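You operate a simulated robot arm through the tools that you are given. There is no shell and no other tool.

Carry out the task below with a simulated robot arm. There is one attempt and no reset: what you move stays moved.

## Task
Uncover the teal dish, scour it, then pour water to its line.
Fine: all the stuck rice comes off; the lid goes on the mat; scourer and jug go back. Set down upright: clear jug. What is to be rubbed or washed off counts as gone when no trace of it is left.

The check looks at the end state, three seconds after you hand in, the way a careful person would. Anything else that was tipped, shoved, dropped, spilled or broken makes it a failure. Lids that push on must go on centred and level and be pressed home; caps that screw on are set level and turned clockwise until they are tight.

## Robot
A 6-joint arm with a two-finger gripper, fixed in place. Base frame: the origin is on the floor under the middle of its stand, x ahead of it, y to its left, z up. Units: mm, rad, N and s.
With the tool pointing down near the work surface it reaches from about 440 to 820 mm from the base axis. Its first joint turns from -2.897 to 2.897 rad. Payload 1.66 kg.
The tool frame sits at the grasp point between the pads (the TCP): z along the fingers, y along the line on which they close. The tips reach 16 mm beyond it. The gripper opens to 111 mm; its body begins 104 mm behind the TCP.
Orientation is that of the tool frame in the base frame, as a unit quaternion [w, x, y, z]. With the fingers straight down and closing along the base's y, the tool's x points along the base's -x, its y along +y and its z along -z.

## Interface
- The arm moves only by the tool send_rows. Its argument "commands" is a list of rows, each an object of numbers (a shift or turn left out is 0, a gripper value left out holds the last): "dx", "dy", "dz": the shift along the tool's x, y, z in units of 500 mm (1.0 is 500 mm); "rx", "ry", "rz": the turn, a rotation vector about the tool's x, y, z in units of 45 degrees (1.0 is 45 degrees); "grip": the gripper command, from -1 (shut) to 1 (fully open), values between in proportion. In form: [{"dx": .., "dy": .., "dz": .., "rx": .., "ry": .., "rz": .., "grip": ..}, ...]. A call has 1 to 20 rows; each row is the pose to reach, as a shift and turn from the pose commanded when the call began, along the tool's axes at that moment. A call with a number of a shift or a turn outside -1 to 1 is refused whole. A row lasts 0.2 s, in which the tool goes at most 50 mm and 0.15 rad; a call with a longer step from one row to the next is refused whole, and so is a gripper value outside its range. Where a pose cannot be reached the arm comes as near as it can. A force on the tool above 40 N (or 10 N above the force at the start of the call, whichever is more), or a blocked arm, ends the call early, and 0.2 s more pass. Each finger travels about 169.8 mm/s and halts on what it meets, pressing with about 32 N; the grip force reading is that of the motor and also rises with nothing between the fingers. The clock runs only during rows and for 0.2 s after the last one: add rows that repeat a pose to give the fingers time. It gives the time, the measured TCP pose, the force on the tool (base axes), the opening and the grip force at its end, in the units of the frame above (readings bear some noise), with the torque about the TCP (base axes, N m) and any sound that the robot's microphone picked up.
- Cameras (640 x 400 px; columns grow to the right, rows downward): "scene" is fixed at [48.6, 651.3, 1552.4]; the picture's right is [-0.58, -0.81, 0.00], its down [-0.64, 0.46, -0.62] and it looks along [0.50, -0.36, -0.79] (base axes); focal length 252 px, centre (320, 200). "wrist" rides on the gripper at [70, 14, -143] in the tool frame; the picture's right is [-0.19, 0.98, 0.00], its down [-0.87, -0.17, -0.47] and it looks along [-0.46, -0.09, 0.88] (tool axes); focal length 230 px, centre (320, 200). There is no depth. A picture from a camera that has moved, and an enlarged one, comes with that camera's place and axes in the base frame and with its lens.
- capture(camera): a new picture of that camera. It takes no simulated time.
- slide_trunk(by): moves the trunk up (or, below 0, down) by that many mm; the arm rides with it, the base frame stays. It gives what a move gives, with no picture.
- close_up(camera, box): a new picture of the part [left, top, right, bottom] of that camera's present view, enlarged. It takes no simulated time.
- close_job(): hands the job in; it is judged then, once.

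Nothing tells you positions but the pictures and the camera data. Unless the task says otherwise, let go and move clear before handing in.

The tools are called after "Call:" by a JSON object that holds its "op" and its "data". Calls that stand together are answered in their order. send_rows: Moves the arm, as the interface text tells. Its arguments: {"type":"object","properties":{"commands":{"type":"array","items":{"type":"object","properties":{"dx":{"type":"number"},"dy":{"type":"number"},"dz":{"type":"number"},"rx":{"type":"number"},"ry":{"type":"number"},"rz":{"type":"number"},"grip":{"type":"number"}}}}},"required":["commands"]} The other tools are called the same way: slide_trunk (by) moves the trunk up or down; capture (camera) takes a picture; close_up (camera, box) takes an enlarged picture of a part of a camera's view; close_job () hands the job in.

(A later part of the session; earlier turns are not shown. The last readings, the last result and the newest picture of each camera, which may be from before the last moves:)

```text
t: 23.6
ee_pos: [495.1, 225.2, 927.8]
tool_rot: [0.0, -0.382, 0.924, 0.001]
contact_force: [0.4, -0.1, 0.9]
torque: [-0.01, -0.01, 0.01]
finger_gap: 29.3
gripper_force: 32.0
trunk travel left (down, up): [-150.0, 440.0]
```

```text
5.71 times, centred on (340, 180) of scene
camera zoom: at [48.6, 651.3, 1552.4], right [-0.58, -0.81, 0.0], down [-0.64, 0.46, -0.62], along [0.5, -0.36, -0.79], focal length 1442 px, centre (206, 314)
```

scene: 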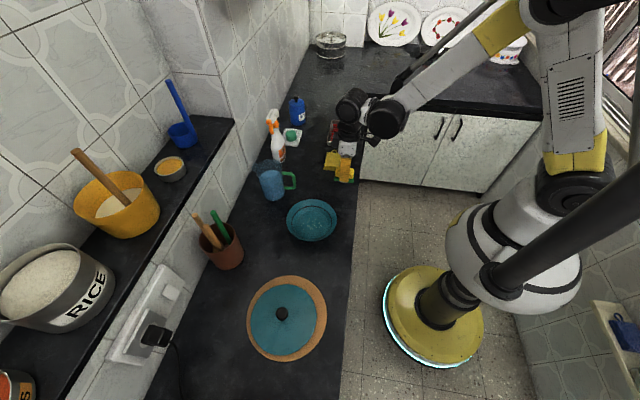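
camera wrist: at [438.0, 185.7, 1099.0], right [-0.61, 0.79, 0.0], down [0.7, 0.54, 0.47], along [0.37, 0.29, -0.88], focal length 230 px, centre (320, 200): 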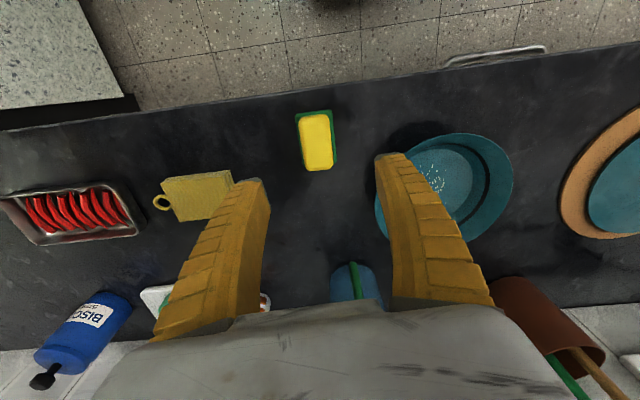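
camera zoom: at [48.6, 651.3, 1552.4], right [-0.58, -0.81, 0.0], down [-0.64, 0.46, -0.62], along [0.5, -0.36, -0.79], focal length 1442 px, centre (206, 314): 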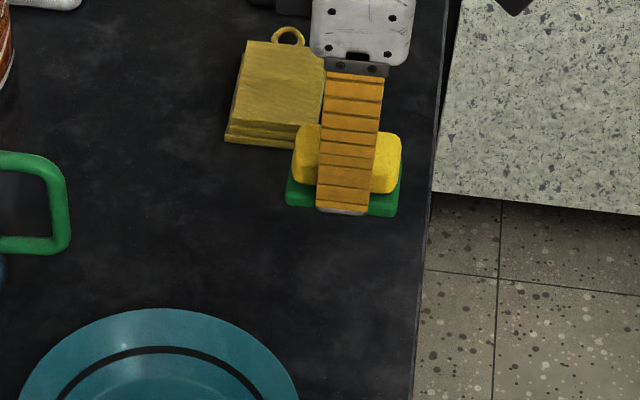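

Sponge is held firmly and level. Moving it over the dish centre (453, 397).

Call:
{"op": "send_rows", "data": {"commands": [{"dx": -0.03, "dy": 0.05, "grip": -1}, {"dx": -0.07, "dy": 0.12, "grip": -1}, {"dx": -0.11, "dy": 0.185, "grip": -1}, {"dx": -0.15, "dy": 0.25, "grip": -1}, {"dx": -0.175, "dy": 0.29, "grip": -1}, {"dx": -0.183, "dy": 0.304, "grip": -1}, {"dx": -0.183, "dy": 0.304, "dz": 0.06, "grip": -1}, {"dx": -0.183, "dy": 0.304, "dz": 0.09, "grip": -1}, {"dx": -0.183, "dy": 0.304, "dz": 0.09, "grip": -1}]}}

Call:
{"op": "capture", "data": {"camera": "wrist"}}

Call:
{"op": "close_up", "data": {"camera": "scene", "box": [280, 180, 345, 245]}}

```text
t: 25.6
ee_pos: [453.4, 397.9, 878.6]
tool_rot: [0.0, -0.383, 0.924, 0.001]
contact_force: [0.5, 0.5, -0.5]
torque: [-0.03, -0.01, 0.0]
finger_gap: 29.2
gripper_force: 32.3
trunk travel left (down, up): [-150.0, 440.0]
```

```text
taken
camera wrist: at [395.4, 356.7, 1020.1], right [-0.56, 0.83, 0.0], down [0.73, 0.49, 0.47], along [0.39, 0.26, -0.88], focal length 230 px, centre (320, 200)
```

wrist: 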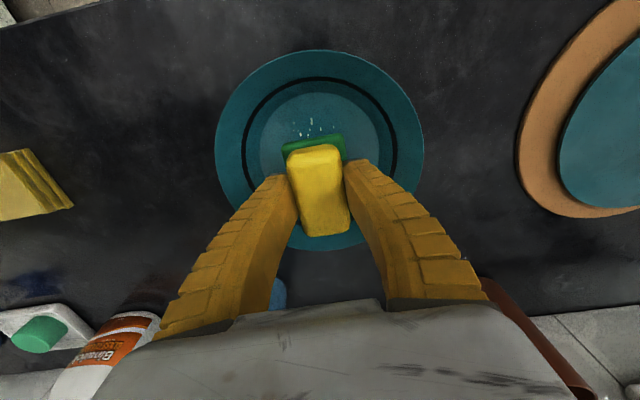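

```text
6.15 times, centred on (312, 212) of scene
camera zoom: at [48.6, 651.3, 1552.4], right [-0.58, -0.81, 0.0], down [-0.64, 0.46, -0.62], along [0.5, -0.36, -0.79], focal length 1553 px, centre (366, 123)
```

zoom: 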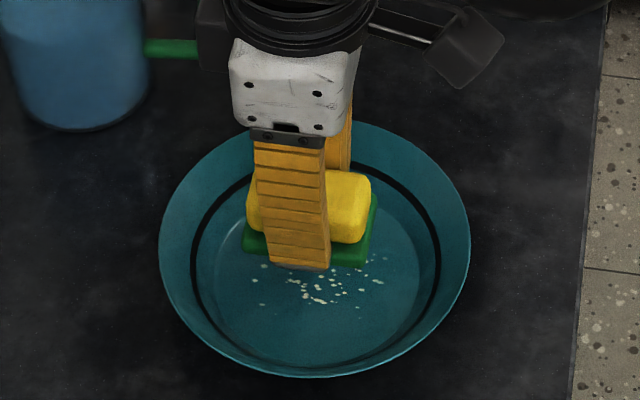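

Sponge is above the rice. Lowering gently until contact with the dish floor.

Call:
{"op": "send_rows", "data": {"commands": [{"dz": 0.03, "grip": -1}, {"dz": 0.06, "grip": -1}, {"dz": 0.076, "grip": -1}, {"dz": 0.084, "grip": -1}]}}

Call:
{"op": "send_rows", "data": {"commands": [{"dz": 0.004, "grip": -1}, {"dz": 0.008, "grip": -1}]}}

```text
t: 26.6
ee_pos: [452.3, 396.4, 835.6]
tool_rot: [0.0, -0.383, 0.924, 0.0]
contact_force: [0.1, -0.1, -1.0]
torque: [0.0, 0.01, 0.01]
finger_gap: 29.4
gripper_force: 32.1
trunk travel left (down, up): [-150.0, 440.0]
```

```text
t: 27.2
ee_pos: [452.1, 396.5, 833.1]
tool_rot: [0.0, -0.382, 0.924, 0.0]
contact_force: [0.5, 0.1, 2.6]
torque: [-0.1, -0.02, 0.01]
finger_gap: 29.3
gripper_force: 31.9
trunk travel left (down, up): [-150.0, 440.0]
```

Call:
{"op": "send_rows", "data": {"commands": [{"dz": 0.002, "grip": -1}, {"dz": 0.003, "grip": -1}]}}

```text
t: 27.8
ee_pos: [452.1, 396.9, 831.5]
tool_rot: [0.0, -0.382, 0.924, -0.001]
contact_force: [3.4, 0.3, 10.2]
torque: [0.0, -0.01, 0.04]
finger_gap: 29.4
gripper_force: 31.9
trunk travel left (down, up): [-150.0, 440.0]
```

Contact at about 10 N. Starting with a modest rubbing stroke and checking whether the dish stays put.

Call:
{"op": "send_rows", "data": {"commands": [{"dy": 0.012, "grip": -1}, {"dy": 0.024, "grip": -1}, {"dy": 0.034, "grip": -1}, {"dy": 0.024, "grip": -1}, {"dy": 0.012, "grip": -1}, {"dy": 0.0, "grip": -1}, {"dy": -0.012, "grip": -1}, {"dy": -0.024, "grip": -1}, {"dy": -0.034, "grip": -1}, {"dy": -0.024, "grip": -1}, {"dy": -0.012, "grip": -1}, {"dy": 0.0, "grip": -1}]}}

Call:
{"op": "close_up", "data": {"camera": "scene", "box": [280, 180, 345, 245]}}

Call:
{"op": "close_up", "data": {"camera": "wrist", "box": [200, 20, 440, 270]}}

```text
t: 30.4
ee_pos: [451.3, 395.7, 833.5]
tool_rot: [-0.001, -0.383, 0.924, 0.0]
contact_force: [1.6, -1.8, 2.6]
torque: [-0.02, -0.03, -0.01]
finger_gap: 29.2
gripper_force: 31.8
trunk travel left (down, up): [-150.0, 440.0]
```

```text
6.15 times, centred on (312, 212) of scene
camera zoom: at [48.6, 651.3, 1552.4], right [-0.58, -0.81, 0.0], down [-0.64, 0.46, -0.62], along [0.5, -0.36, -0.79], focal length 1553 px, centre (366, 123)
```

zoom: 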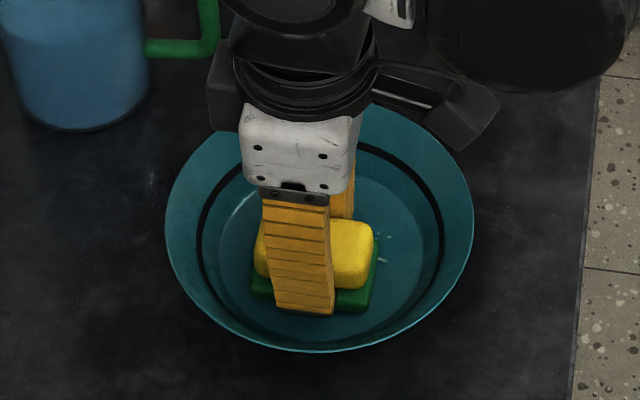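

```text
1.60 times, centred on (320, 145) of wrist
camera zoom: at [394.5, 355.5, 974.3], right [-0.56, 0.83, 0.0], down [0.73, 0.49, 0.47], along [0.39, 0.26, -0.88], focal length 368 px, centre (320, 288)
```

zoom: 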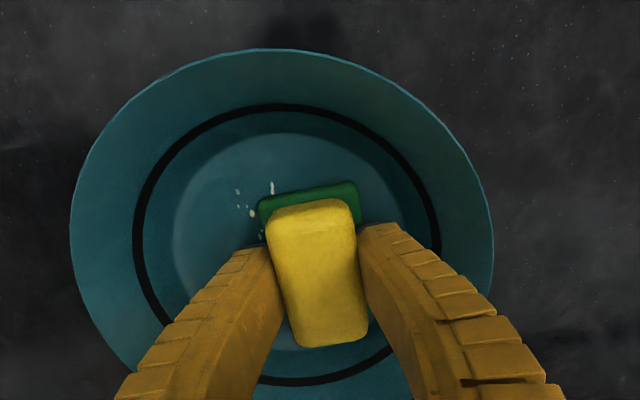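

The dish slid about 15 mm with the sponge under 10 N, so I'll rub more lightly (2–3 N). A lighter stroke now toward the remaining grains, then check.

Call:
{"op": "send_rows", "data": {"commands": [{"dy": -0.012, "grip": -1}, {"dy": -0.024, "grip": -1}, {"dy": -0.036, "grip": -1}, {"dy": -0.048, "grip": -1}, {"dy": -0.06, "grip": -1}]}}

Call:
{"op": "close_up", "data": {"camera": "scene", "box": [280, 180, 345, 245]}}

Call:
{"op": "close_up", "data": {"camera": "wrist", "box": [200, 20, 440, 270]}}

```text
t: 31.6
ee_pos: [473.4, 375.3, 833.9]
tool_rot: [0.0, -0.383, 0.924, 0.0]
contact_force: [-0.2, -0.5, -0.1]
torque: [0.01, -0.03, 0.05]
finger_gap: 29.4
gripper_force: 31.7
trunk travel left (down, up): [-150.0, 440.0]
```

```text
6.15 times, centred on (312, 212) of scene
camera zoom: at [48.6, 651.3, 1552.4], right [-0.58, -0.81, 0.0], down [-0.64, 0.46, -0.62], along [0.5, -0.36, -0.79], focal length 1553 px, centre (366, 123)
```

zoom: 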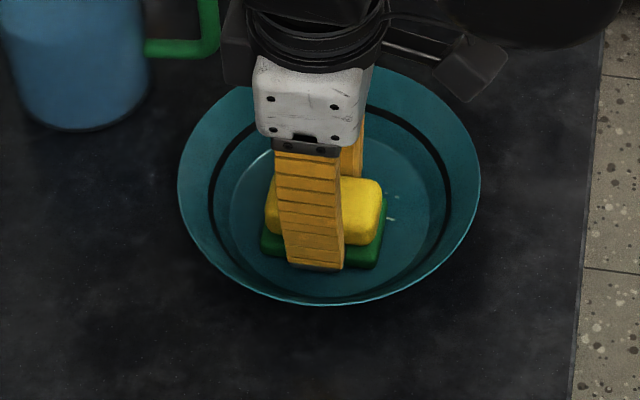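

```text
1.60 times, centred on (320, 145) of wrist
camera zoom: at [415.2, 334.6, 974.4], right [-0.56, 0.83, 0.0], down [0.73, 0.49, 0.47], along [0.39, 0.26, -0.88], focal length 368 px, centre (320, 288)
```

zoom: 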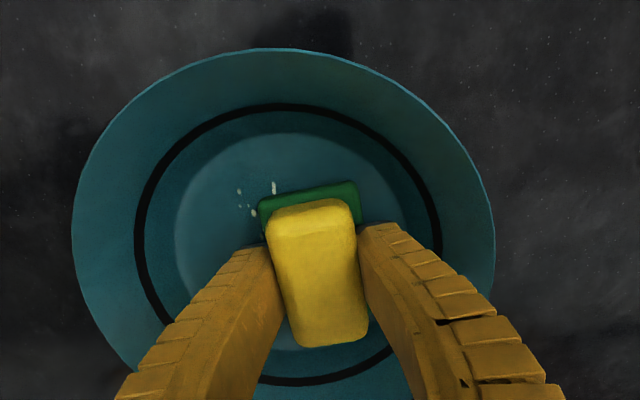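

The dish dragged along even at light force, so straight strokes just carry it. Let me lift off and inspect what's left in the dish before choosing a better motion (spinning the sponge in place).

Call:
{"op": "send_rows", "data": {"commands": [{"dz": -0.03, "grip": -1}, {"dz": -0.08, "grip": -1}, {"dz": -0.14, "grip": -1}, {"dz": -0.16, "dy": -0.08, "grip": -1}, {"dz": -0.16, "dy": -0.16, "grip": -1}, {"dz": -0.16, "dy": -0.24, "grip": -1}]}}

Call:
{"op": "close_up", "data": {"camera": "scene", "box": [280, 170, 350, 240]}}

Call:
{"op": "capture", "data": {"camera": "wrist"}}

```text
t: 33.0
ee_pos: [558.4, 288.1, 910.3]
tool_rot: [-0.001, -0.383, 0.924, -0.001]
contact_force: [0.1, 1.0, -0.8]
torque: [-0.01, -0.02, -0.04]
finger_gap: 28.9
gripper_force: 32.2
trunk travel left (down, up): [-150.0, 440.0]
```

```text
5.71 times, centred on (315, 205) of scene
camera zoom: at [48.6, 651.3, 1552.4], right [-0.58, -0.81, 0.0], down [-0.64, 0.46, -0.62], along [0.5, -0.36, -0.79], focal length 1442 px, centre (349, 171)
```

zoom: 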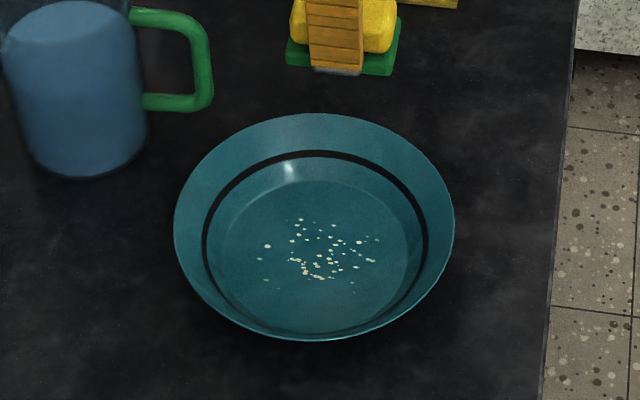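

```text
taken
camera wrist: at [499.9, 248.0, 1051.8], right [-0.56, 0.83, 0.0], down [0.73, 0.49, 0.47], along [0.39, 0.26, -0.88], focal length 230 px, centre (320, 200)
```

wrist: 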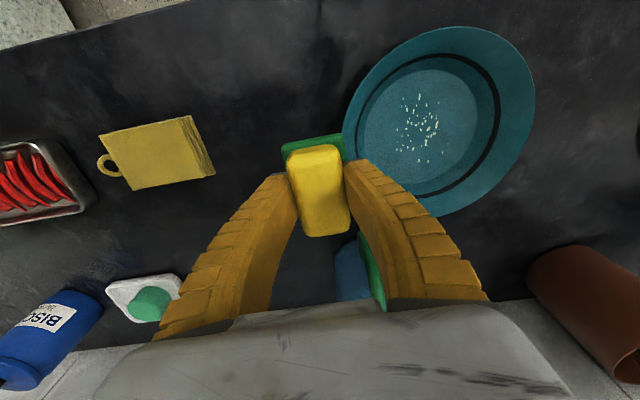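

Call:
{"op": "close_up", "data": {"camera": "scene", "box": [292, 188, 338, 218]}}

Call:
{"op": "close_up", "data": {"camera": "wrist", "box": [340, 20, 540, 220]}}

```text
13.33 times, centred on (315, 203) of scene
camera zoom: at [48.6, 651.3, 1552.4], right [-0.58, -0.81, 0.0], down [-0.64, 0.46, -0.62], along [0.5, -0.36, -0.79], focal length 3365 px, centre (387, 160)
```

zoom: 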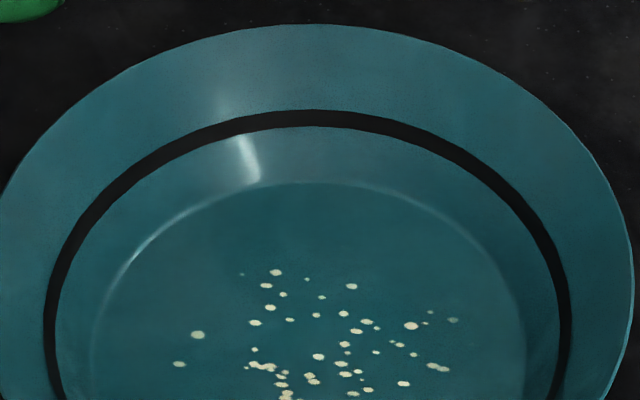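

```text
2.00 times, centred on (440, 120) of wrist
camera zoom: at [499.9, 248.0, 1051.8], right [-0.56, 0.83, 0.0], down [0.73, 0.49, 0.47], along [0.39, 0.26, -0.88], focal length 460 px, centre (80, 360)
```

zoom: 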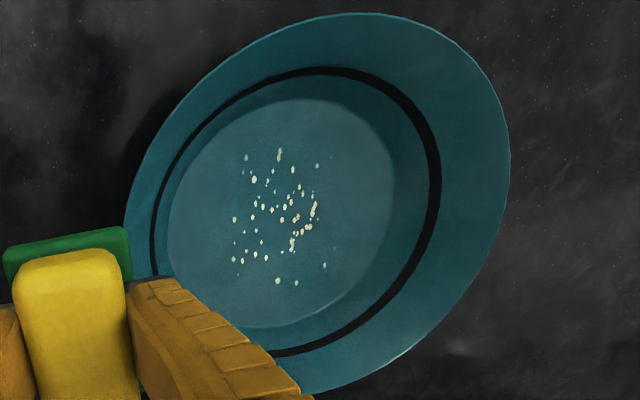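

All grains remain. I'll bring the sponge back over the dish centre (now ≈ (485, 366)), touch down lightly and spin the sponge in place, where the dish's wider footing should resist.

Call:
{"op": "send_rows", "data": {"commands": [{"dy": 0.08, "grip": -1}, {"dy": 0.16, "grip": -1}, {"dy": 0.211, "grip": -1}, {"dy": 0.211, "dz": 0.06, "grip": -1}, {"dy": 0.211, "dz": 0.12, "grip": -1}, {"dy": 0.211, "dz": 0.15, "grip": -1}, {"dy": 0.211, "dz": 0.155, "grip": -1}, {"dy": 0.211, "dz": 0.155, "grip": -1}]}}

Call:
{"op": "close_up", "data": {"camera": "wrist", "box": [200, 20, 440, 270]}}

```text
t: 34.8
ee_pos: [483.4, 365.3, 834.9]
tool_rot: [0.0, -0.382, 0.924, 0.0]
contact_force: [0.0, -0.3, 0.0]
torque: [0.0, -0.02, 0.02]
finger_gap: 29.1
gripper_force: 32.0
trunk travel left (down, up): [-150.0, 440.0]
```

```text
1.60 times, centred on (320, 145) of wrist
camera zoom: at [425.8, 324.7, 977.0], right [-0.56, 0.83, 0.0], down [0.73, 0.49, 0.47], along [0.39, 0.26, -0.88], focal length 368 px, centre (320, 288)
```

zoom: 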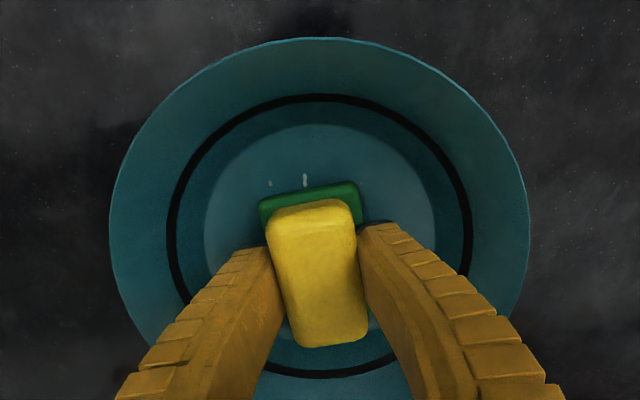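

Call:
{"op": "send_rows", "data": {"commands": [{"dz": 0.002, "grip": -1}, {"dz": 0.002, "grip": -1}]}}

Call:
{"op": "send_rows", "data": {"commands": [{"dz": 0.002, "grip": -1}, {"dz": 0.002, "grip": -1}]}}

```text
t: 35.4
ee_pos: [482.3, 364.6, 834.5]
tool_rot: [0.001, -0.383, 0.924, 0.0]
contact_force: [0.2, -0.1, -1.0]
torque: [-0.02, 0.02, 0.04]
finger_gap: 28.9
gripper_force: 31.7
trunk travel left (down, up): [-150.0, 440.0]
```

```text
t: 36.0
ee_pos: [482.4, 364.6, 832.0]
tool_rot: [0.0, -0.382, 0.924, 0.001]
contact_force: [0.0, -0.7, 2.6]
torque: [-0.04, -0.02, 0.0]
finger_gap: 29.5
gripper_force: 32.6
trunk travel left (down, up): [-150.0, 440.0]
```

Light contact (2.6 N). Spinning the sponge back and forth in place.

Call:
{"op": "send_rows", "data": {"commands": [{"rz": 0.18, "dz": 0.001, "grip": -1}, {"rz": 0.36, "dz": 0.001, "grip": -1}, {"rz": 0.54, "dz": 0.001, "grip": -1}, {"rz": 0.72, "dz": 0.001, "grip": -1}, {"rz": 0.9, "dz": 0.001, "grip": -1}, {"rz": 0.72, "dz": 0.001, "grip": -1}, {"rz": 0.54, "dz": 0.001, "grip": -1}, {"rz": 0.36, "dz": 0.001, "grip": -1}, {"rz": 0.18, "dz": 0.001, "grip": -1}, {"rz": 0.0, "dz": 0.001, "grip": -1}, {"rz": -0.18, "dz": 0.001, "grip": -1}, {"rz": -0.36, "dz": 0.001, "grip": -1}, {"rz": -0.54, "dz": 0.001, "grip": -1}, {"rz": -0.72, "dz": 0.001, "grip": -1}, {"rz": -0.9, "dz": 0.001, "grip": -1}, {"rz": -0.72, "dz": 0.001, "grip": -1}, {"rz": -0.54, "dz": 0.001, "grip": -1}, {"rz": -0.36, "dz": 0.001, "grip": -1}, {"rz": -0.18, "dz": 0.001, "grip": -1}, {"rz": 0.0, "dz": 0.001, "grip": -1}]}}

Call:
{"op": "close_up", "data": {"camera": "wrist", "box": [200, 20, 440, 270]}}

Call:
{"op": "close_up", "data": {"camera": "scene", "box": [280, 170, 350, 240]}}

```text
t: 40.2
ee_pos: [484.8, 366.5, 832.7]
tool_rot: [0.0, -0.383, 0.924, 0.0]
contact_force: [0.1, -0.1, 7.9]
torque: [0.03, -0.02, 0.14]
finger_gap: 29.8
gripper_force: 32.0
trunk travel left (down, up): [-150.0, 440.0]
```

```text
1.60 times, centred on (320, 145) of wrist
camera zoom: at [426.2, 325.2, 973.9], right [-0.56, 0.83, 0.0], down [0.73, 0.49, 0.47], along [0.39, 0.26, -0.88], focal length 368 px, centre (320, 288)
```

zoom: 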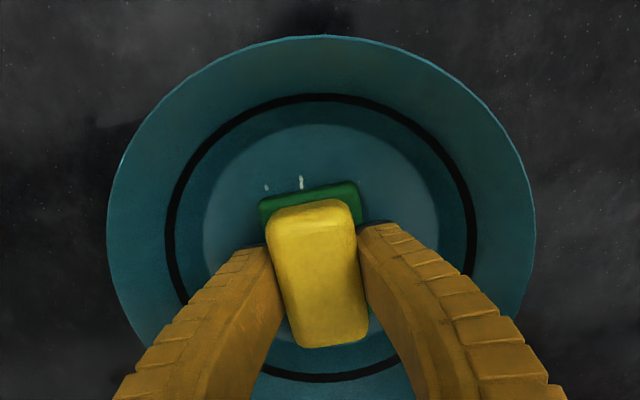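

```text
5.71 times, centred on (315, 205) of scene
camera zoom: at [48.6, 651.3, 1552.4], right [-0.58, -0.81, 0.0], down [-0.64, 0.46, -0.62], along [0.5, -0.36, -0.79], focal length 1442 px, centre (349, 171)
```

zoom: 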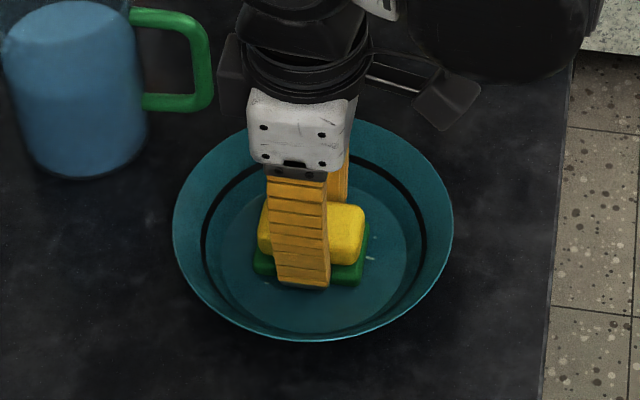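

Call:
{"op": "send_rows", "data": {"commands": [{"dz": -0.03, "grip": -1}, {"dz": -0.08, "grip": -1}, {"dz": -0.14, "grip": -1}, {"dz": -0.16, "dy": -0.08, "grip": -1}, {"dz": -0.16, "dy": -0.16, "grip": -1}, {"dz": -0.16, "dy": -0.2, "grip": -1}]}}

Call:
{"op": "close_up", "data": {"camera": "scene", "box": [292, 185, 338, 220]}}

Call:
{"op": "close_up", "data": {"camera": "wrist", "box": [340, 20, 540, 220]}}

```text
t: 41.6
ee_pos: [553.0, 295.3, 911.7]
tool_rot: [0.001, -0.383, 0.924, 0.001]
contact_force: [-0.2, 0.7, 0.2]
torque: [0.0, -0.02, -0.02]
finger_gap: 29.0
gripper_force: 32.2
trunk travel left (down, up): [-150.0, 440.0]
```

```text
11.43 times, centred on (315, 202) of scene
camera zoom: at [48.6, 651.3, 1552.4], right [-0.58, -0.81, 0.0], down [-0.64, 0.46, -0.62], along [0.5, -0.36, -0.79], focal length 2884 px, centre (377, 171)
```

zoom: 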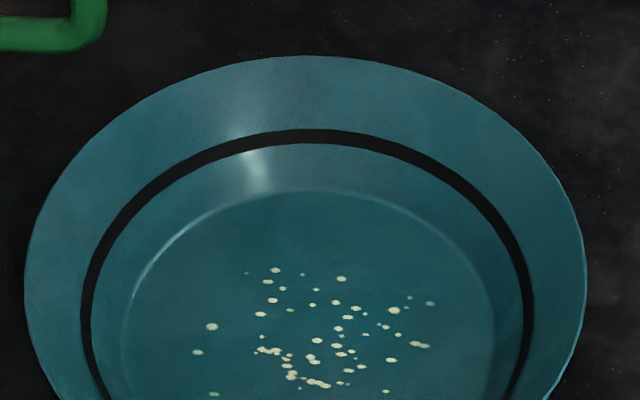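

```text
2.00 times, centred on (440, 120) of wrist
camera zoom: at [495.8, 255.1, 1053.3], right [-0.56, 0.83, 0.0], down [0.73, 0.49, 0.47], along [0.39, 0.26, -0.88], focal length 460 px, centre (80, 360)
```

zoom: 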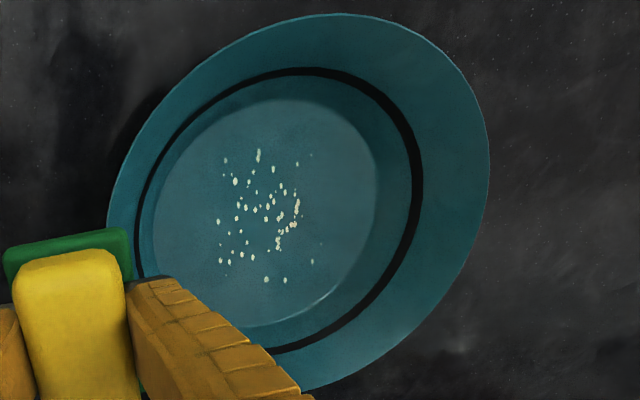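

Rice is unchanged. I'll test whether the dish is turning with the sponge: press, turn one way only, lift and look.

Call:
{"op": "send_rows", "data": {"commands": [{"dy": 0.08, "grip": -1}, {"dy": 0.16, "grip": -1}, {"dy": 0.2, "grip": -1}, {"dy": 0.2, "dz": 0.06, "grip": -1}, {"dy": 0.2, "dz": 0.12, "grip": -1}, {"dy": 0.2, "dz": 0.155, "grip": -1}, {"dy": 0.2, "dz": 0.16, "grip": -1}, {"dy": 0.2, "dz": 0.16, "grip": -1}]}}

Call:
{"op": "send_rows", "data": {"commands": [{"rz": 0.18, "grip": -1}, {"rz": 0.36, "grip": -1}, {"rz": 0.54, "grip": -1}, {"rz": 0.72, "grip": -1}, {"rz": 0.9, "grip": -1}, {"rz": 0.9, "grip": -1}]}}

Call:
{"op": "close_up", "data": {"camera": "wrist", "box": [200, 20, 440, 270]}}

Call:
{"op": "close_up", "data": {"camera": "scene", "box": [280, 170, 350, 240]}}

```text
t: 43.4
ee_pos: [483.0, 365.6, 833.0]
tool_rot: [0.0, -0.382, 0.924, 0.001]
contact_force: [-1.5, 1.7, 5.6]
torque: [0.04, 0.0, 0.01]
finger_gap: 29.5
gripper_force: 31.5
trunk travel left (down, up): [-150.0, 440.0]
```

```text
t: 44.8
ee_pos: [484.1, 364.6, 833.1]
tool_rot: [0.001, -0.037, 0.999, 0.001]
contact_force: [0.3, -0.4, 1.4]
torque: [-0.02, -0.01, -0.06]
finger_gap: 29.4
gripper_force: 32.0
trunk travel left (down, up): [-150.0, 440.0]
```

```text
1.60 times, centred on (320, 145) of wrist
camera zoom: at [414.9, 373.6, 974.4], right [0.11, 0.99, 0.0], down [0.88, -0.1, 0.47], along [0.47, -0.05, -0.88], focal length 368 px, centre (320, 288)
```

zoom: 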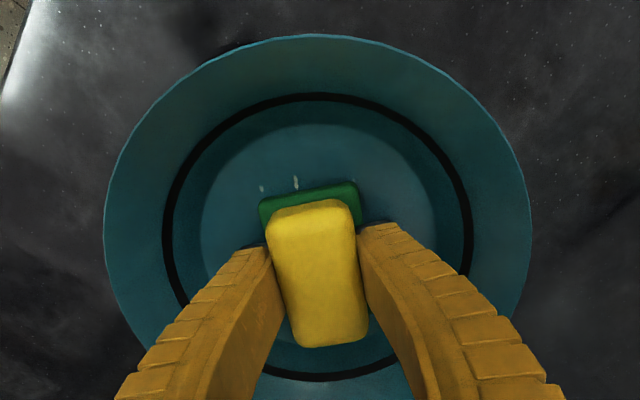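

```text
5.71 times, centred on (315, 205) of scene
camera zoom: at [48.6, 651.3, 1552.4], right [-0.58, -0.81, 0.0], down [-0.64, 0.46, -0.62], along [0.5, -0.36, -0.79], focal length 1442 px, centre (349, 171)
```

zoom: 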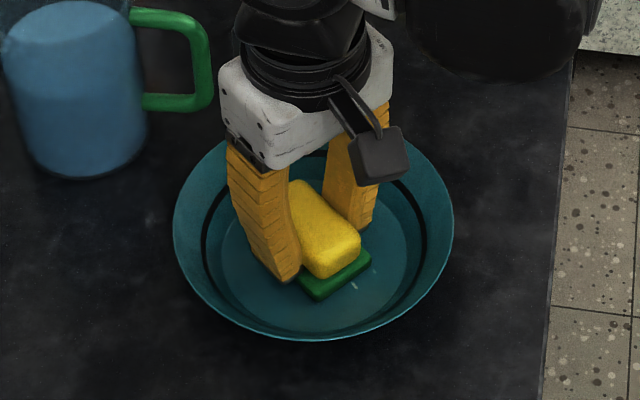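

The dish turned together with the sponge, so slow motion never slips. I'll turn it back and instead use quick short strokes with light pressure, so the dish's inertia lets the sponge slide.

Call:
{"op": "send_rows", "data": {"commands": [{"rz": -0.18, "grip": -1}, {"rz": -0.36, "grip": -1}, {"rz": -0.54, "grip": -1}, {"rz": -0.72, "grip": -1}, {"rz": -0.9, "grip": -1}, {"rz": -0.9, "grip": -1}]}}

Call:
{"op": "send_rows", "data": {"commands": [{"dy": 0.03, "grip": -1}, {"dy": -0.03, "grip": -1}, {"dy": 0.03, "grip": -1}, {"dy": -0.03, "grip": -1}, {"dy": 0.03, "grip": -1}, {"dy": -0.03, "grip": -1}, {"dy": 0.03, "grip": -1}, {"dy": -0.03, "grip": -1}, {"dy": 0.0, "grip": -1}]}}

Call:
{"op": "close_up", "data": {"camera": "wrist", "box": [200, 20, 440, 270]}}

Call:
{"op": "close_up", "data": {"camera": "scene", "box": [280, 170, 350, 240]}}

```text
t: 46.2
ee_pos: [482.6, 365.4, 832.5]
tool_rot: [-0.001, -0.383, 0.924, -0.001]
contact_force: [0.1, -1.1, 1.5]
torque: [0.02, -0.02, 0.02]
finger_gap: 29.1
gripper_force: 31.7
trunk travel left (down, up): [-150.0, 440.0]
```

```text
t: 48.2
ee_pos: [487.5, 367.3, 835.6]
tool_rot: [0.0, -0.383, 0.924, 0.001]
contact_force: [0.1, 0.1, -1.2]
torque: [0.07, 0.05, -0.01]
finger_gap: 29.2
gripper_force: 31.7
trunk travel left (down, up): [-150.0, 440.0]
```

```text
1.60 times, centred on (320, 145) of wrist
camera zoom: at [428.6, 326.0, 975.8], right [-0.56, 0.83, 0.0], down [0.73, 0.49, 0.47], along [0.39, 0.27, -0.88], focal length 368 px, centre (320, 288)
```

zoom: 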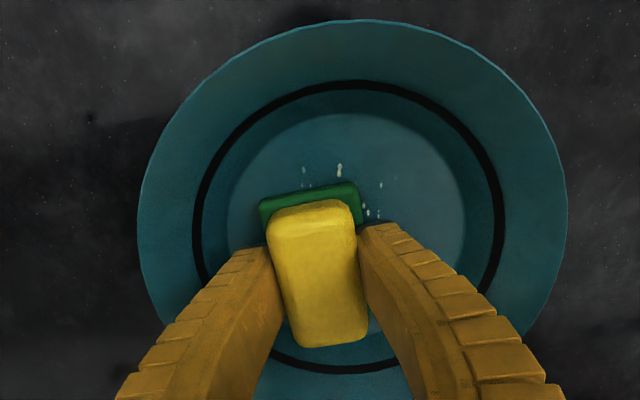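

```text
5.71 times, centred on (315, 205) of scene
camera zoom: at [48.6, 651.3, 1552.4], right [-0.58, -0.81, 0.0], down [-0.64, 0.46, -0.62], along [0.5, -0.36, -0.79], focal length 1442 px, centre (349, 171)
```

zoom: 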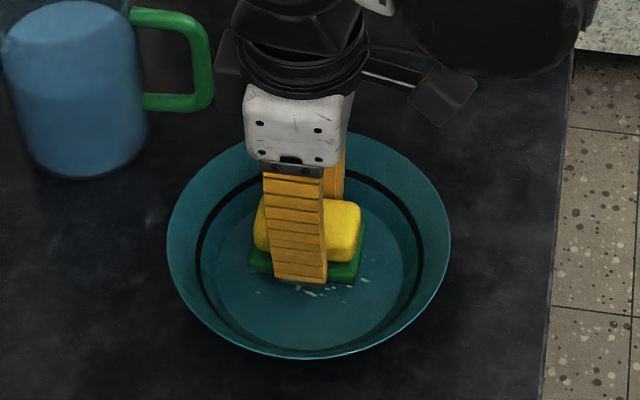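

Call:
{"op": "send_rows", "data": {"commands": [{"dz": -0.03, "grip": -1}, {"dz": -0.08, "grip": -1}, {"dz": -0.14, "grip": -1}, {"dz": -0.16, "dy": -0.08, "grip": -1}, {"dz": -0.16, "dy": -0.16, "grip": -1}, {"dz": -0.16, "dy": -0.2, "grip": -1}]}}

Call:
{"op": "close_up", "data": {"camera": "scene", "box": [292, 190, 338, 225]}}

Call:
{"op": "close_up", "data": {"camera": "wrist", "box": [340, 20, 540, 220]}}

```text
t: 49.6
ee_pos: [556.2, 296.5, 913.3]
tool_rot: [0.0, -0.383, 0.924, 0.0]
contact_force: [-0.6, 0.8, 0.3]
torque: [-0.02, -0.02, -0.03]
finger_gap: 29.3
gripper_force: 32.3
trunk travel left (down, up): [-150.0, 440.0]
```

```text
11.43 times, centred on (315, 208) of scene
camera zoom: at [48.6, 651.3, 1552.4], right [-0.58, -0.81, 0.0], down [-0.64, 0.46, -0.62], along [0.5, -0.36, -0.79], focal length 2884 px, centre (377, 114)
```

zoom: 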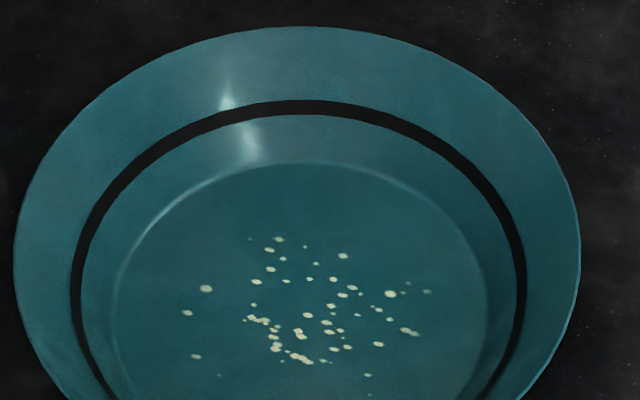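

```text
2.00 times, centred on (440, 120) of wrist
camera zoom: at [497.8, 255.5, 1054.3], right [-0.56, 0.83, 0.0], down [0.73, 0.49, 0.47], along [0.39, 0.26, -0.88], focal length 460 px, centre (80, 360)
```

zoom: 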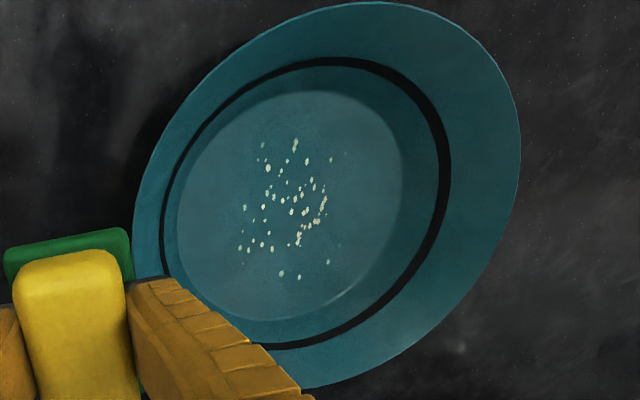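

Call:
{"op": "close_up", "data": {"camera": "scene", "box": [302, 205, 332, 225]}}

```text
16.00 times, centred on (317, 215) of scene
camera zoom: at [48.6, 651.3, 1552.4], right [-0.58, -0.81, 0.0], down [-0.64, 0.46, -0.62], along [0.5, -0.36, -0.79], focal length 4038 px, centre (368, -40)
```

zoom: 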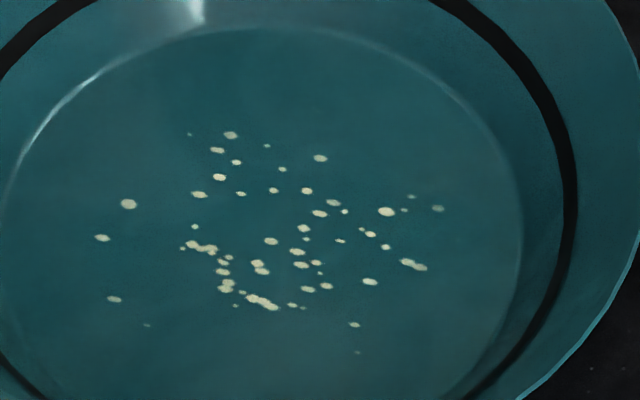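

The rice needs genuine sliding. I'll test a much lighter touch with slow strokes, stepping down by fractions of a millimetre and checking whether the dish stays still.

Call:
{"op": "send_rows", "data": {"commands": [{"dy": 0.08, "grip": -1}, {"dy": 0.16, "grip": -1}, {"dy": 0.2257, "grip": -1}, {"dy": 0.2257, "dz": 0.06, "grip": -1}, {"dy": 0.2257, "dz": 0.12, "grip": -1}, {"dy": 0.2257, "dz": 0.15, "grip": -1}, {"dy": 0.2257, "dz": 0.158, "grip": -1}, {"dy": 0.2257, "dz": 0.158, "grip": -1}, {"dy": 0.2257, "dz": 0.158, "grip": -1}]}}

Call:
{"op": "send_rows", "data": {"commands": [{"dy": 0.006, "grip": -1}, {"dy": 0.012, "grip": -1}, {"dy": 0.018, "grip": -1}, {"dy": 0.024, "grip": -1}, {"dy": 0.03, "grip": -1}, {"dy": 0.03, "grip": -1}]}}

Call:
{"op": "close_up", "data": {"camera": "wrist", "box": [200, 20, 440, 270]}}

```text
t: 51.6
ee_pos: [476.2, 375.9, 832.6]
tool_rot: [0.0, -0.383, 0.924, 0.0]
contact_force: [-0.2, 1.1, 1.9]
torque: [0.03, 0.01, -0.03]
finger_gap: 29.2
gripper_force: 31.9
trunk travel left (down, up): [-150.0, 440.0]
```

```text
t: 53.0
ee_pos: [465.5, 385.1, 832.5]
tool_rot: [0.0, -0.383, 0.924, 0.0]
contact_force: [0.8, -0.3, -0.2]
torque: [-0.03, -0.01, 0.02]
finger_gap: 29.2
gripper_force: 32.0
trunk travel left (down, up): [-150.0, 440.0]
```

```text
1.60 times, centred on (320, 145) of wrist
camera zoom: at [406.2, 344.3, 974.5], right [-0.56, 0.83, 0.0], down [0.73, 0.49, 0.47], along [0.39, 0.26, -0.88], focal length 368 px, centre (320, 288)
```

zoom: 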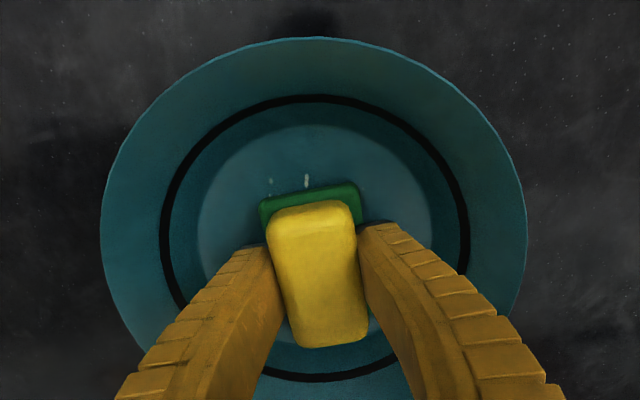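

Even near-zero force drags it. Let me test the opposite: firm pressure (~20 N) with a slow stroke, to see whether the dish grips the counter better than the sponge grips it.

Call:
{"op": "send_rows", "data": {"commands": [{"dz": 0.002, "grip": -1}, {"dz": 0.004, "grip": -1}, {"dz": 0.006, "grip": -1}, {"dz": 0.007, "grip": -1}, {"dz": 0.007, "grip": -1}]}}

```text
t: 54.2
ee_pos: [464.0, 384.4, 830.4]
tool_rot: [0.0, -0.383, 0.924, 0.0]
contact_force: [1.6, 0.9, 27.0]
torque: [0.03, -0.02, -0.02]
finger_gap: 31.3
gripper_force: 32.2
trunk travel left (down, up): [-150.0, 440.0]
```

Call:
{"op": "send_rows", "data": {"commands": [{"dy": -0.008, "grip": -1}, {"dy": -0.016, "grip": -1}, {"dy": -0.024, "grip": -1}, {"dy": -0.03, "grip": -1}]}}

Call:
{"op": "close_up", "data": {"camera": "wrist", "box": [200, 20, 440, 270]}}

```text
t: 55.2
ee_pos: [473.6, 376.2, 829.7]
tool_rot: [0.001, -0.383, 0.924, 0.0]
contact_force: [-9.6, 7.0, 33.9]
torque: [0.06, 0.13, 0.03]
finger_gap: 31.5
gripper_force: 32.0
trunk travel left (down, up): [-150.0, 440.0]
```

```text
1.60 times, centred on (320, 145) of wrist
camera zoom: at [415.0, 334.3, 972.0], right [-0.56, 0.83, 0.0], down [0.73, 0.49, 0.47], along [0.39, 0.27, -0.88], focal length 368 px, centre (320, 288)
```

zoom: 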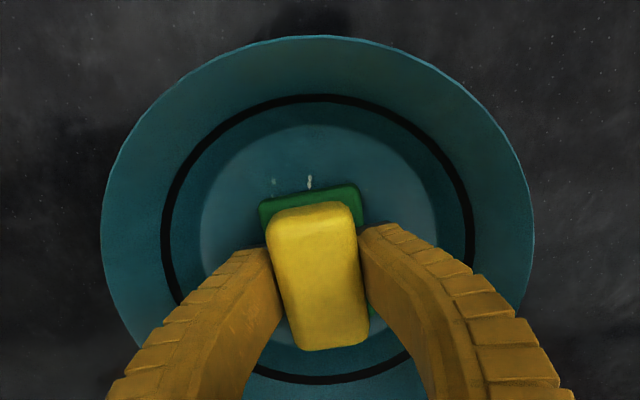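

Friction ratio shows the counter is slicker than the sponge at any clamped pressure (≈0.35). New idea: loosen the fingers so only the sponge's own weight rests on the dish, and push it sideways between the fingers — then the dish should stay while the sponge slides.

Call:
{"op": "send_rows", "data": {"commands": [{"dz": -0.003, "grip": -1}, {"dz": -0.006, "grip": -1}, {"dz": -0.007, "grip": -0.3}, {"dz": -0.009, "grip": -0.3}, {"dz": -0.013, "grip": -0.3}, {"dz": -0.013, "grip": -0.3}]}}

Call:
{"op": "close_up", "data": {"camera": "wrist", "box": [200, 20, 440, 270]}}

Call:
{"op": "close_up", "data": {"camera": "scene", "box": [280, 170, 350, 240]}}

```text
t: 56.6
ee_pos: [473.8, 375.6, 836.8]
tool_rot: [0.0, -0.383, 0.924, 0.001]
contact_force: [-0.2, -0.5, -0.4]
torque: [0.01, -0.02, 0.03]
finger_gap: 41.7
gripper_force: 1.5
trunk travel left (down, up): [-150.0, 440.0]
```

```text
1.60 times, centred on (320, 145) of wrist
camera zoom: at [416.6, 334.3, 977.7], right [-0.56, 0.83, 0.0], down [0.73, 0.49, 0.47], along [0.39, 0.26, -0.88], focal length 368 px, centre (320, 288)
```

zoom: 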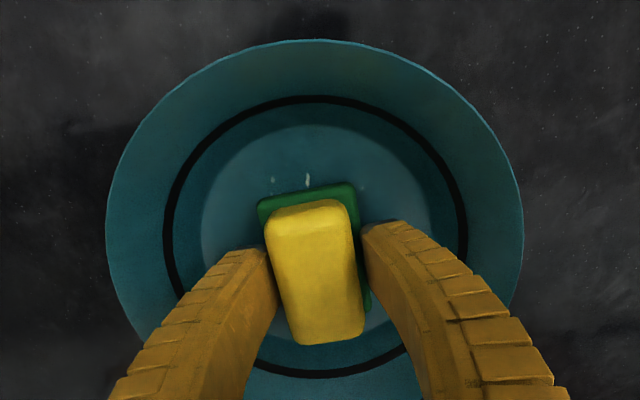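

```text
5.71 times, centred on (315, 205) of scene
camera zoom: at [48.6, 651.3, 1552.4], right [-0.58, -0.81, 0.0], down [-0.64, 0.46, -0.62], along [0.5, -0.36, -0.79], focal length 1442 px, centre (349, 171)
```

zoom: 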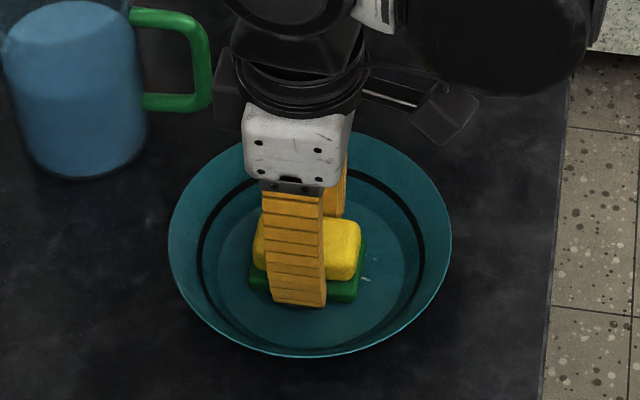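

The sponge rests freely between the fingers. Now pushing it sideways back and forth.

Call:
{"op": "send_rows", "data": {"commands": [{"dy": 0.012, "grip": -0.3}, {"dy": 0.024, "grip": -0.3}, {"dy": 0.036, "grip": -0.3}, {"dy": 0.036, "grip": -0.3}]}}

Call:
{"op": "close_up", "data": {"camera": "wrist", "box": [200, 20, 440, 270]}}

Call:
{"op": "close_up", "data": {"camera": "scene", "box": [280, 170, 350, 240]}}

```text
t: 57.6
ee_pos: [463.5, 388.2, 835.8]
tool_rot: [0.001, -0.383, 0.924, 0.0]
contact_force: [0.4, -0.6, 1.0]
torque: [-0.04, -0.02, -0.01]
finger_gap: 41.7
gripper_force: 1.8
trunk travel left (down, up): [-150.0, 440.0]
```

```text
1.60 times, centred on (320, 145) of wrist
camera zoom: at [405.0, 347.6, 977.4], right [-0.56, 0.83, 0.0], down [0.73, 0.49, 0.47], along [0.39, 0.26, -0.88], focal length 368 px, centre (320, 288)
```

zoom: 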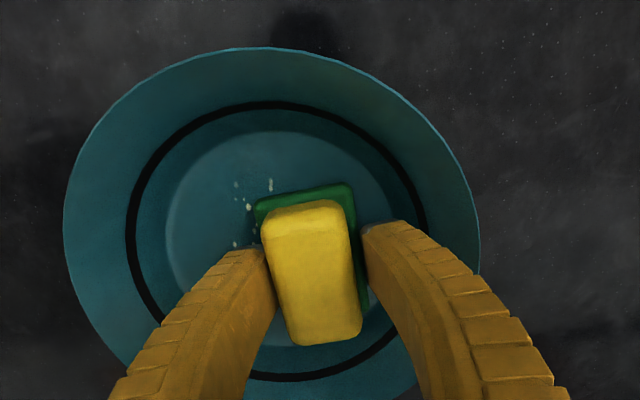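

```text
5.71 times, centred on (315, 205) of scene
camera zoom: at [48.6, 651.3, 1552.4], right [-0.58, -0.81, 0.0], down [-0.64, 0.46, -0.62], along [0.5, -0.36, -0.79], focal length 1442 px, centre (349, 171)
```

zoom: 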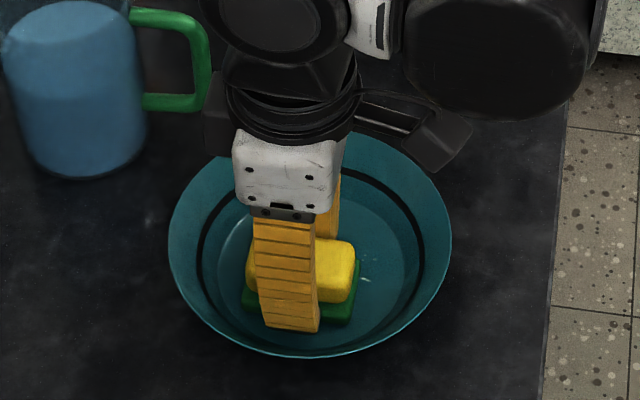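

The dish stayed still while the sponge slid. I'll make repeated sweeps this way and then check the rice.

Call:
{"op": "send_rows", "data": {"commands": [{"dy": -0.018, "grip": -0.3}, {"dy": -0.036, "grip": -0.3}, {"dy": -0.054, "grip": -0.3}, {"dy": -0.072, "grip": -0.3}, {"dy": -0.054, "grip": -0.3}, {"dy": -0.036, "grip": -0.3}, {"dy": -0.018, "grip": -0.3}, {"dy": 0.0, "grip": -0.3}, {"dy": -0.018, "grip": -0.3}, {"dy": -0.036, "grip": -0.3}, {"dy": -0.054, "grip": -0.3}, {"dy": -0.072, "grip": -0.3}, {"dy": -0.054, "grip": -0.3}, {"dy": -0.036, "grip": -0.3}, {"dy": -0.018, "grip": -0.3}, {"dy": 0.0, "grip": -0.3}, {"dy": -0.018, "grip": -0.3}, {"dy": -0.036, "grip": -0.3}, {"dy": -0.054, "grip": -0.3}, {"dy": -0.072, "grip": -0.3}]}}

Call:
{"op": "close_up", "data": {"camera": "wrist", "box": [200, 20, 440, 270]}}

Call:
{"op": "close_up", "data": {"camera": "scene", "box": [280, 170, 350, 240]}}

```text
t: 61.8
ee_pos: [486.8, 361.2, 836.3]
tool_rot: [0.0, -0.382, 0.924, 0.0]
contact_force: [0.2, 0.4, -0.8]
torque: [-0.01, 0.01, -0.02]
finger_gap: 41.3
gripper_force: 1.7
trunk travel left (down, up): [-150.0, 440.0]
```

```text
1.60 times, centred on (320, 145) of wrist
camera zoom: at [429.7, 321.0, 977.8], right [-0.56, 0.83, 0.0], down [0.73, 0.49, 0.47], along [0.39, 0.26, -0.88], focal length 368 px, centre (320, 288)
```

zoom: 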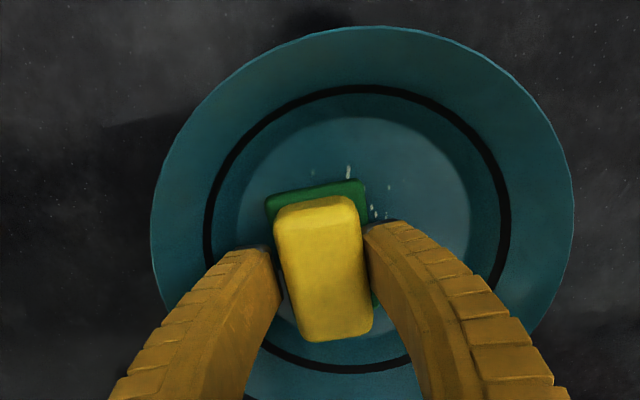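

```text
5.71 times, centred on (315, 205) of scene
camera zoom: at [48.6, 651.3, 1552.4], right [-0.58, -0.81, 0.0], down [-0.64, 0.46, -0.62], along [0.5, -0.36, -0.79], focal length 1442 px, centre (349, 171)
```

zoom: 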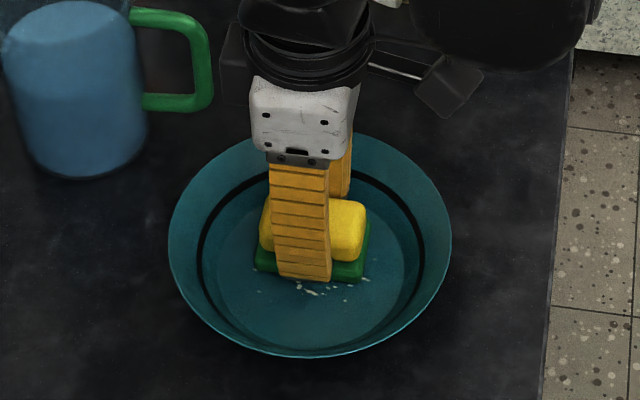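

Call:
{"op": "close_up", "data": {"camera": "scene", "box": [302, 205, 332, 225]}}

```text
16.00 times, centred on (317, 215) of scene
camera zoom: at [48.6, 651.3, 1552.4], right [-0.58, -0.81, 0.0], down [-0.64, 0.46, -0.62], along [0.5, -0.36, -0.79], focal length 4038 px, centre (368, -40)
```

zoom: 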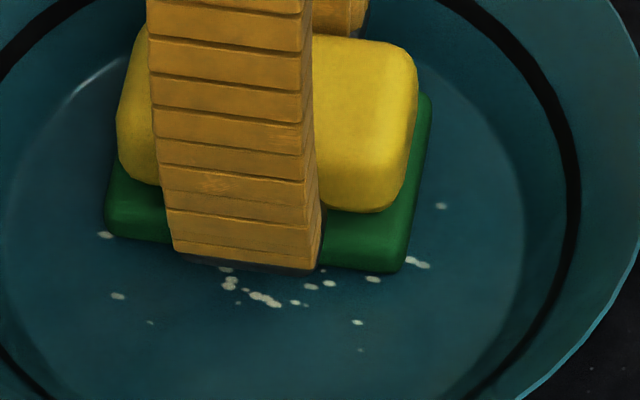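

Weight alone is too light to remove anything, so force is needed too. I'll regrip and try scouring with the tilted sponge's short edge, spinning about that edge, where the dish's wider footing should win.

Call:
{"op": "send_rows", "data": {"commands": [{"dz": 0.003, "grip": -0.3}, {"dz": 0.003, "grip": -1}, {"dz": 0.003, "grip": -1}, {"dz": 0.003, "grip": -1}, {"dz": 0.003, "grip": -1}]}}

Call:
{"op": "send_rows", "data": {"commands": [{"dz": -0.012, "grip": -1}, {"dz": -0.024, "grip": -1}, {"dz": -0.024, "dx": -0.02, "dy": 0.013, "ry": -0.09, "grip": -1}, {"dz": -0.024, "dx": -0.04, "dy": 0.026, "ry": -0.18, "grip": -1}, {"dz": -0.022, "dx": -0.0544, "dy": 0.036, "ry": -0.2667, "grip": -1}, {"dz": -0.022, "dx": -0.0544, "dy": 0.036, "ry": -0.2667, "grip": -1}]}}

Call:
{"op": "close_up", "data": {"camera": "wrist", "box": [200, 20, 440, 270]}}

Call:
{"op": "close_up", "data": {"camera": "scene", "box": [280, 170, 350, 240]}}

```text
t: 63.0
ee_pos: [486.6, 360.9, 835.0]
tool_rot: [0.0, -0.383, 0.924, -0.001]
contact_force: [3.5, -0.1, 12.2]
torque: [-0.02, -0.03, 0.03]
finger_gap: 31.8
gripper_force: 31.4
trunk travel left (down, up): [-150.0, 440.0]
```

```text
t: 64.4
ee_pos: [494.6, 394.0, 846.3]
tool_rot: [0.097, -0.381, 0.919, 0.04]
contact_force: [-0.6, -1.1, 0.0]
torque: [-0.04, 0.03, 0.03]
finger_gap: 29.1
gripper_force: 31.9
trunk travel left (down, up): [-150.0, 440.0]
```

```text
1.60 times, centred on (320, 145) of wrist
camera zoom: at [417.1, 333.1, 969.8], right [-0.56, 0.83, 0.04], down [0.65, 0.41, 0.64], along [0.51, 0.39, -0.77], focal length 368 px, centre (320, 288)
```

zoom: 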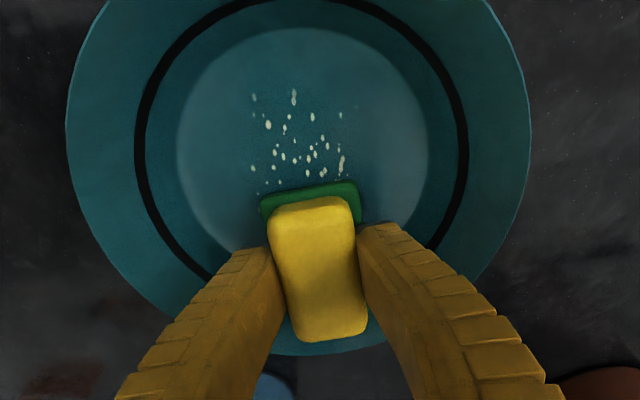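

```text
5.71 times, centred on (315, 205) of scene
camera zoom: at [48.6, 651.3, 1552.4], right [-0.58, -0.81, 0.0], down [-0.64, 0.46, -0.62], along [0.5, -0.36, -0.79], focal length 1442 px, centre (349, 171)
```

zoom: 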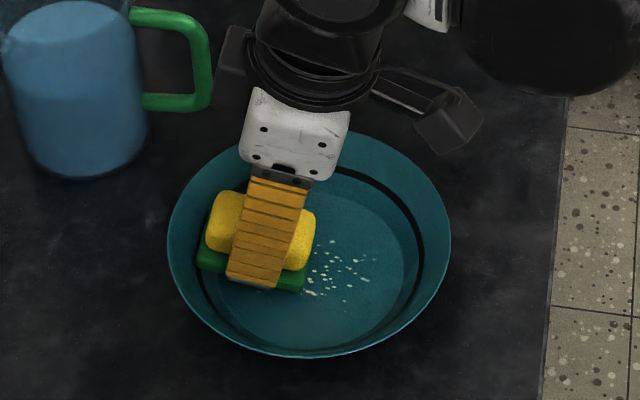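

The tilted edge is positioned right at the rice with a clear view. Lowering to contact.

Call:
{"op": "send_rows", "data": {"commands": [{"dx": 0.0008, "dz": 0.0039, "grip": -1}, {"dx": 0.0016, "dz": 0.0078, "grip": -1}, {"dx": 0.0016, "dz": 0.0078, "grip": -1}]}}

Call:
{"op": "send_rows", "data": {"commands": [{"dx": 0.0004, "dz": 0.002, "grip": -1}, {"dx": 0.0004, "dz": 0.002, "grip": -1}]}}

```text
t: 65.2
ee_pos: [493.7, 394.1, 842.2]
tool_rot: [0.096, -0.381, 0.919, 0.04]
contact_force: [3.1, 2.2, 8.1]
torque: [-0.11, -0.02, 0.02]
finger_gap: 30.3
gripper_force: 32.2
trunk travel left (down, up): [-150.0, 440.0]
```

```text
t: 65.8
ee_pos: [492.8, 394.3, 842.0]
tool_rot: [0.097, -0.381, 0.919, 0.041]
contact_force: [0.9, 2.1, 12.1]
torque: [-0.16, 0.17, -0.02]
finger_gap: 31.6
gripper_force: 32.3
trunk travel left (down, up): [-150.0, 440.0]
```

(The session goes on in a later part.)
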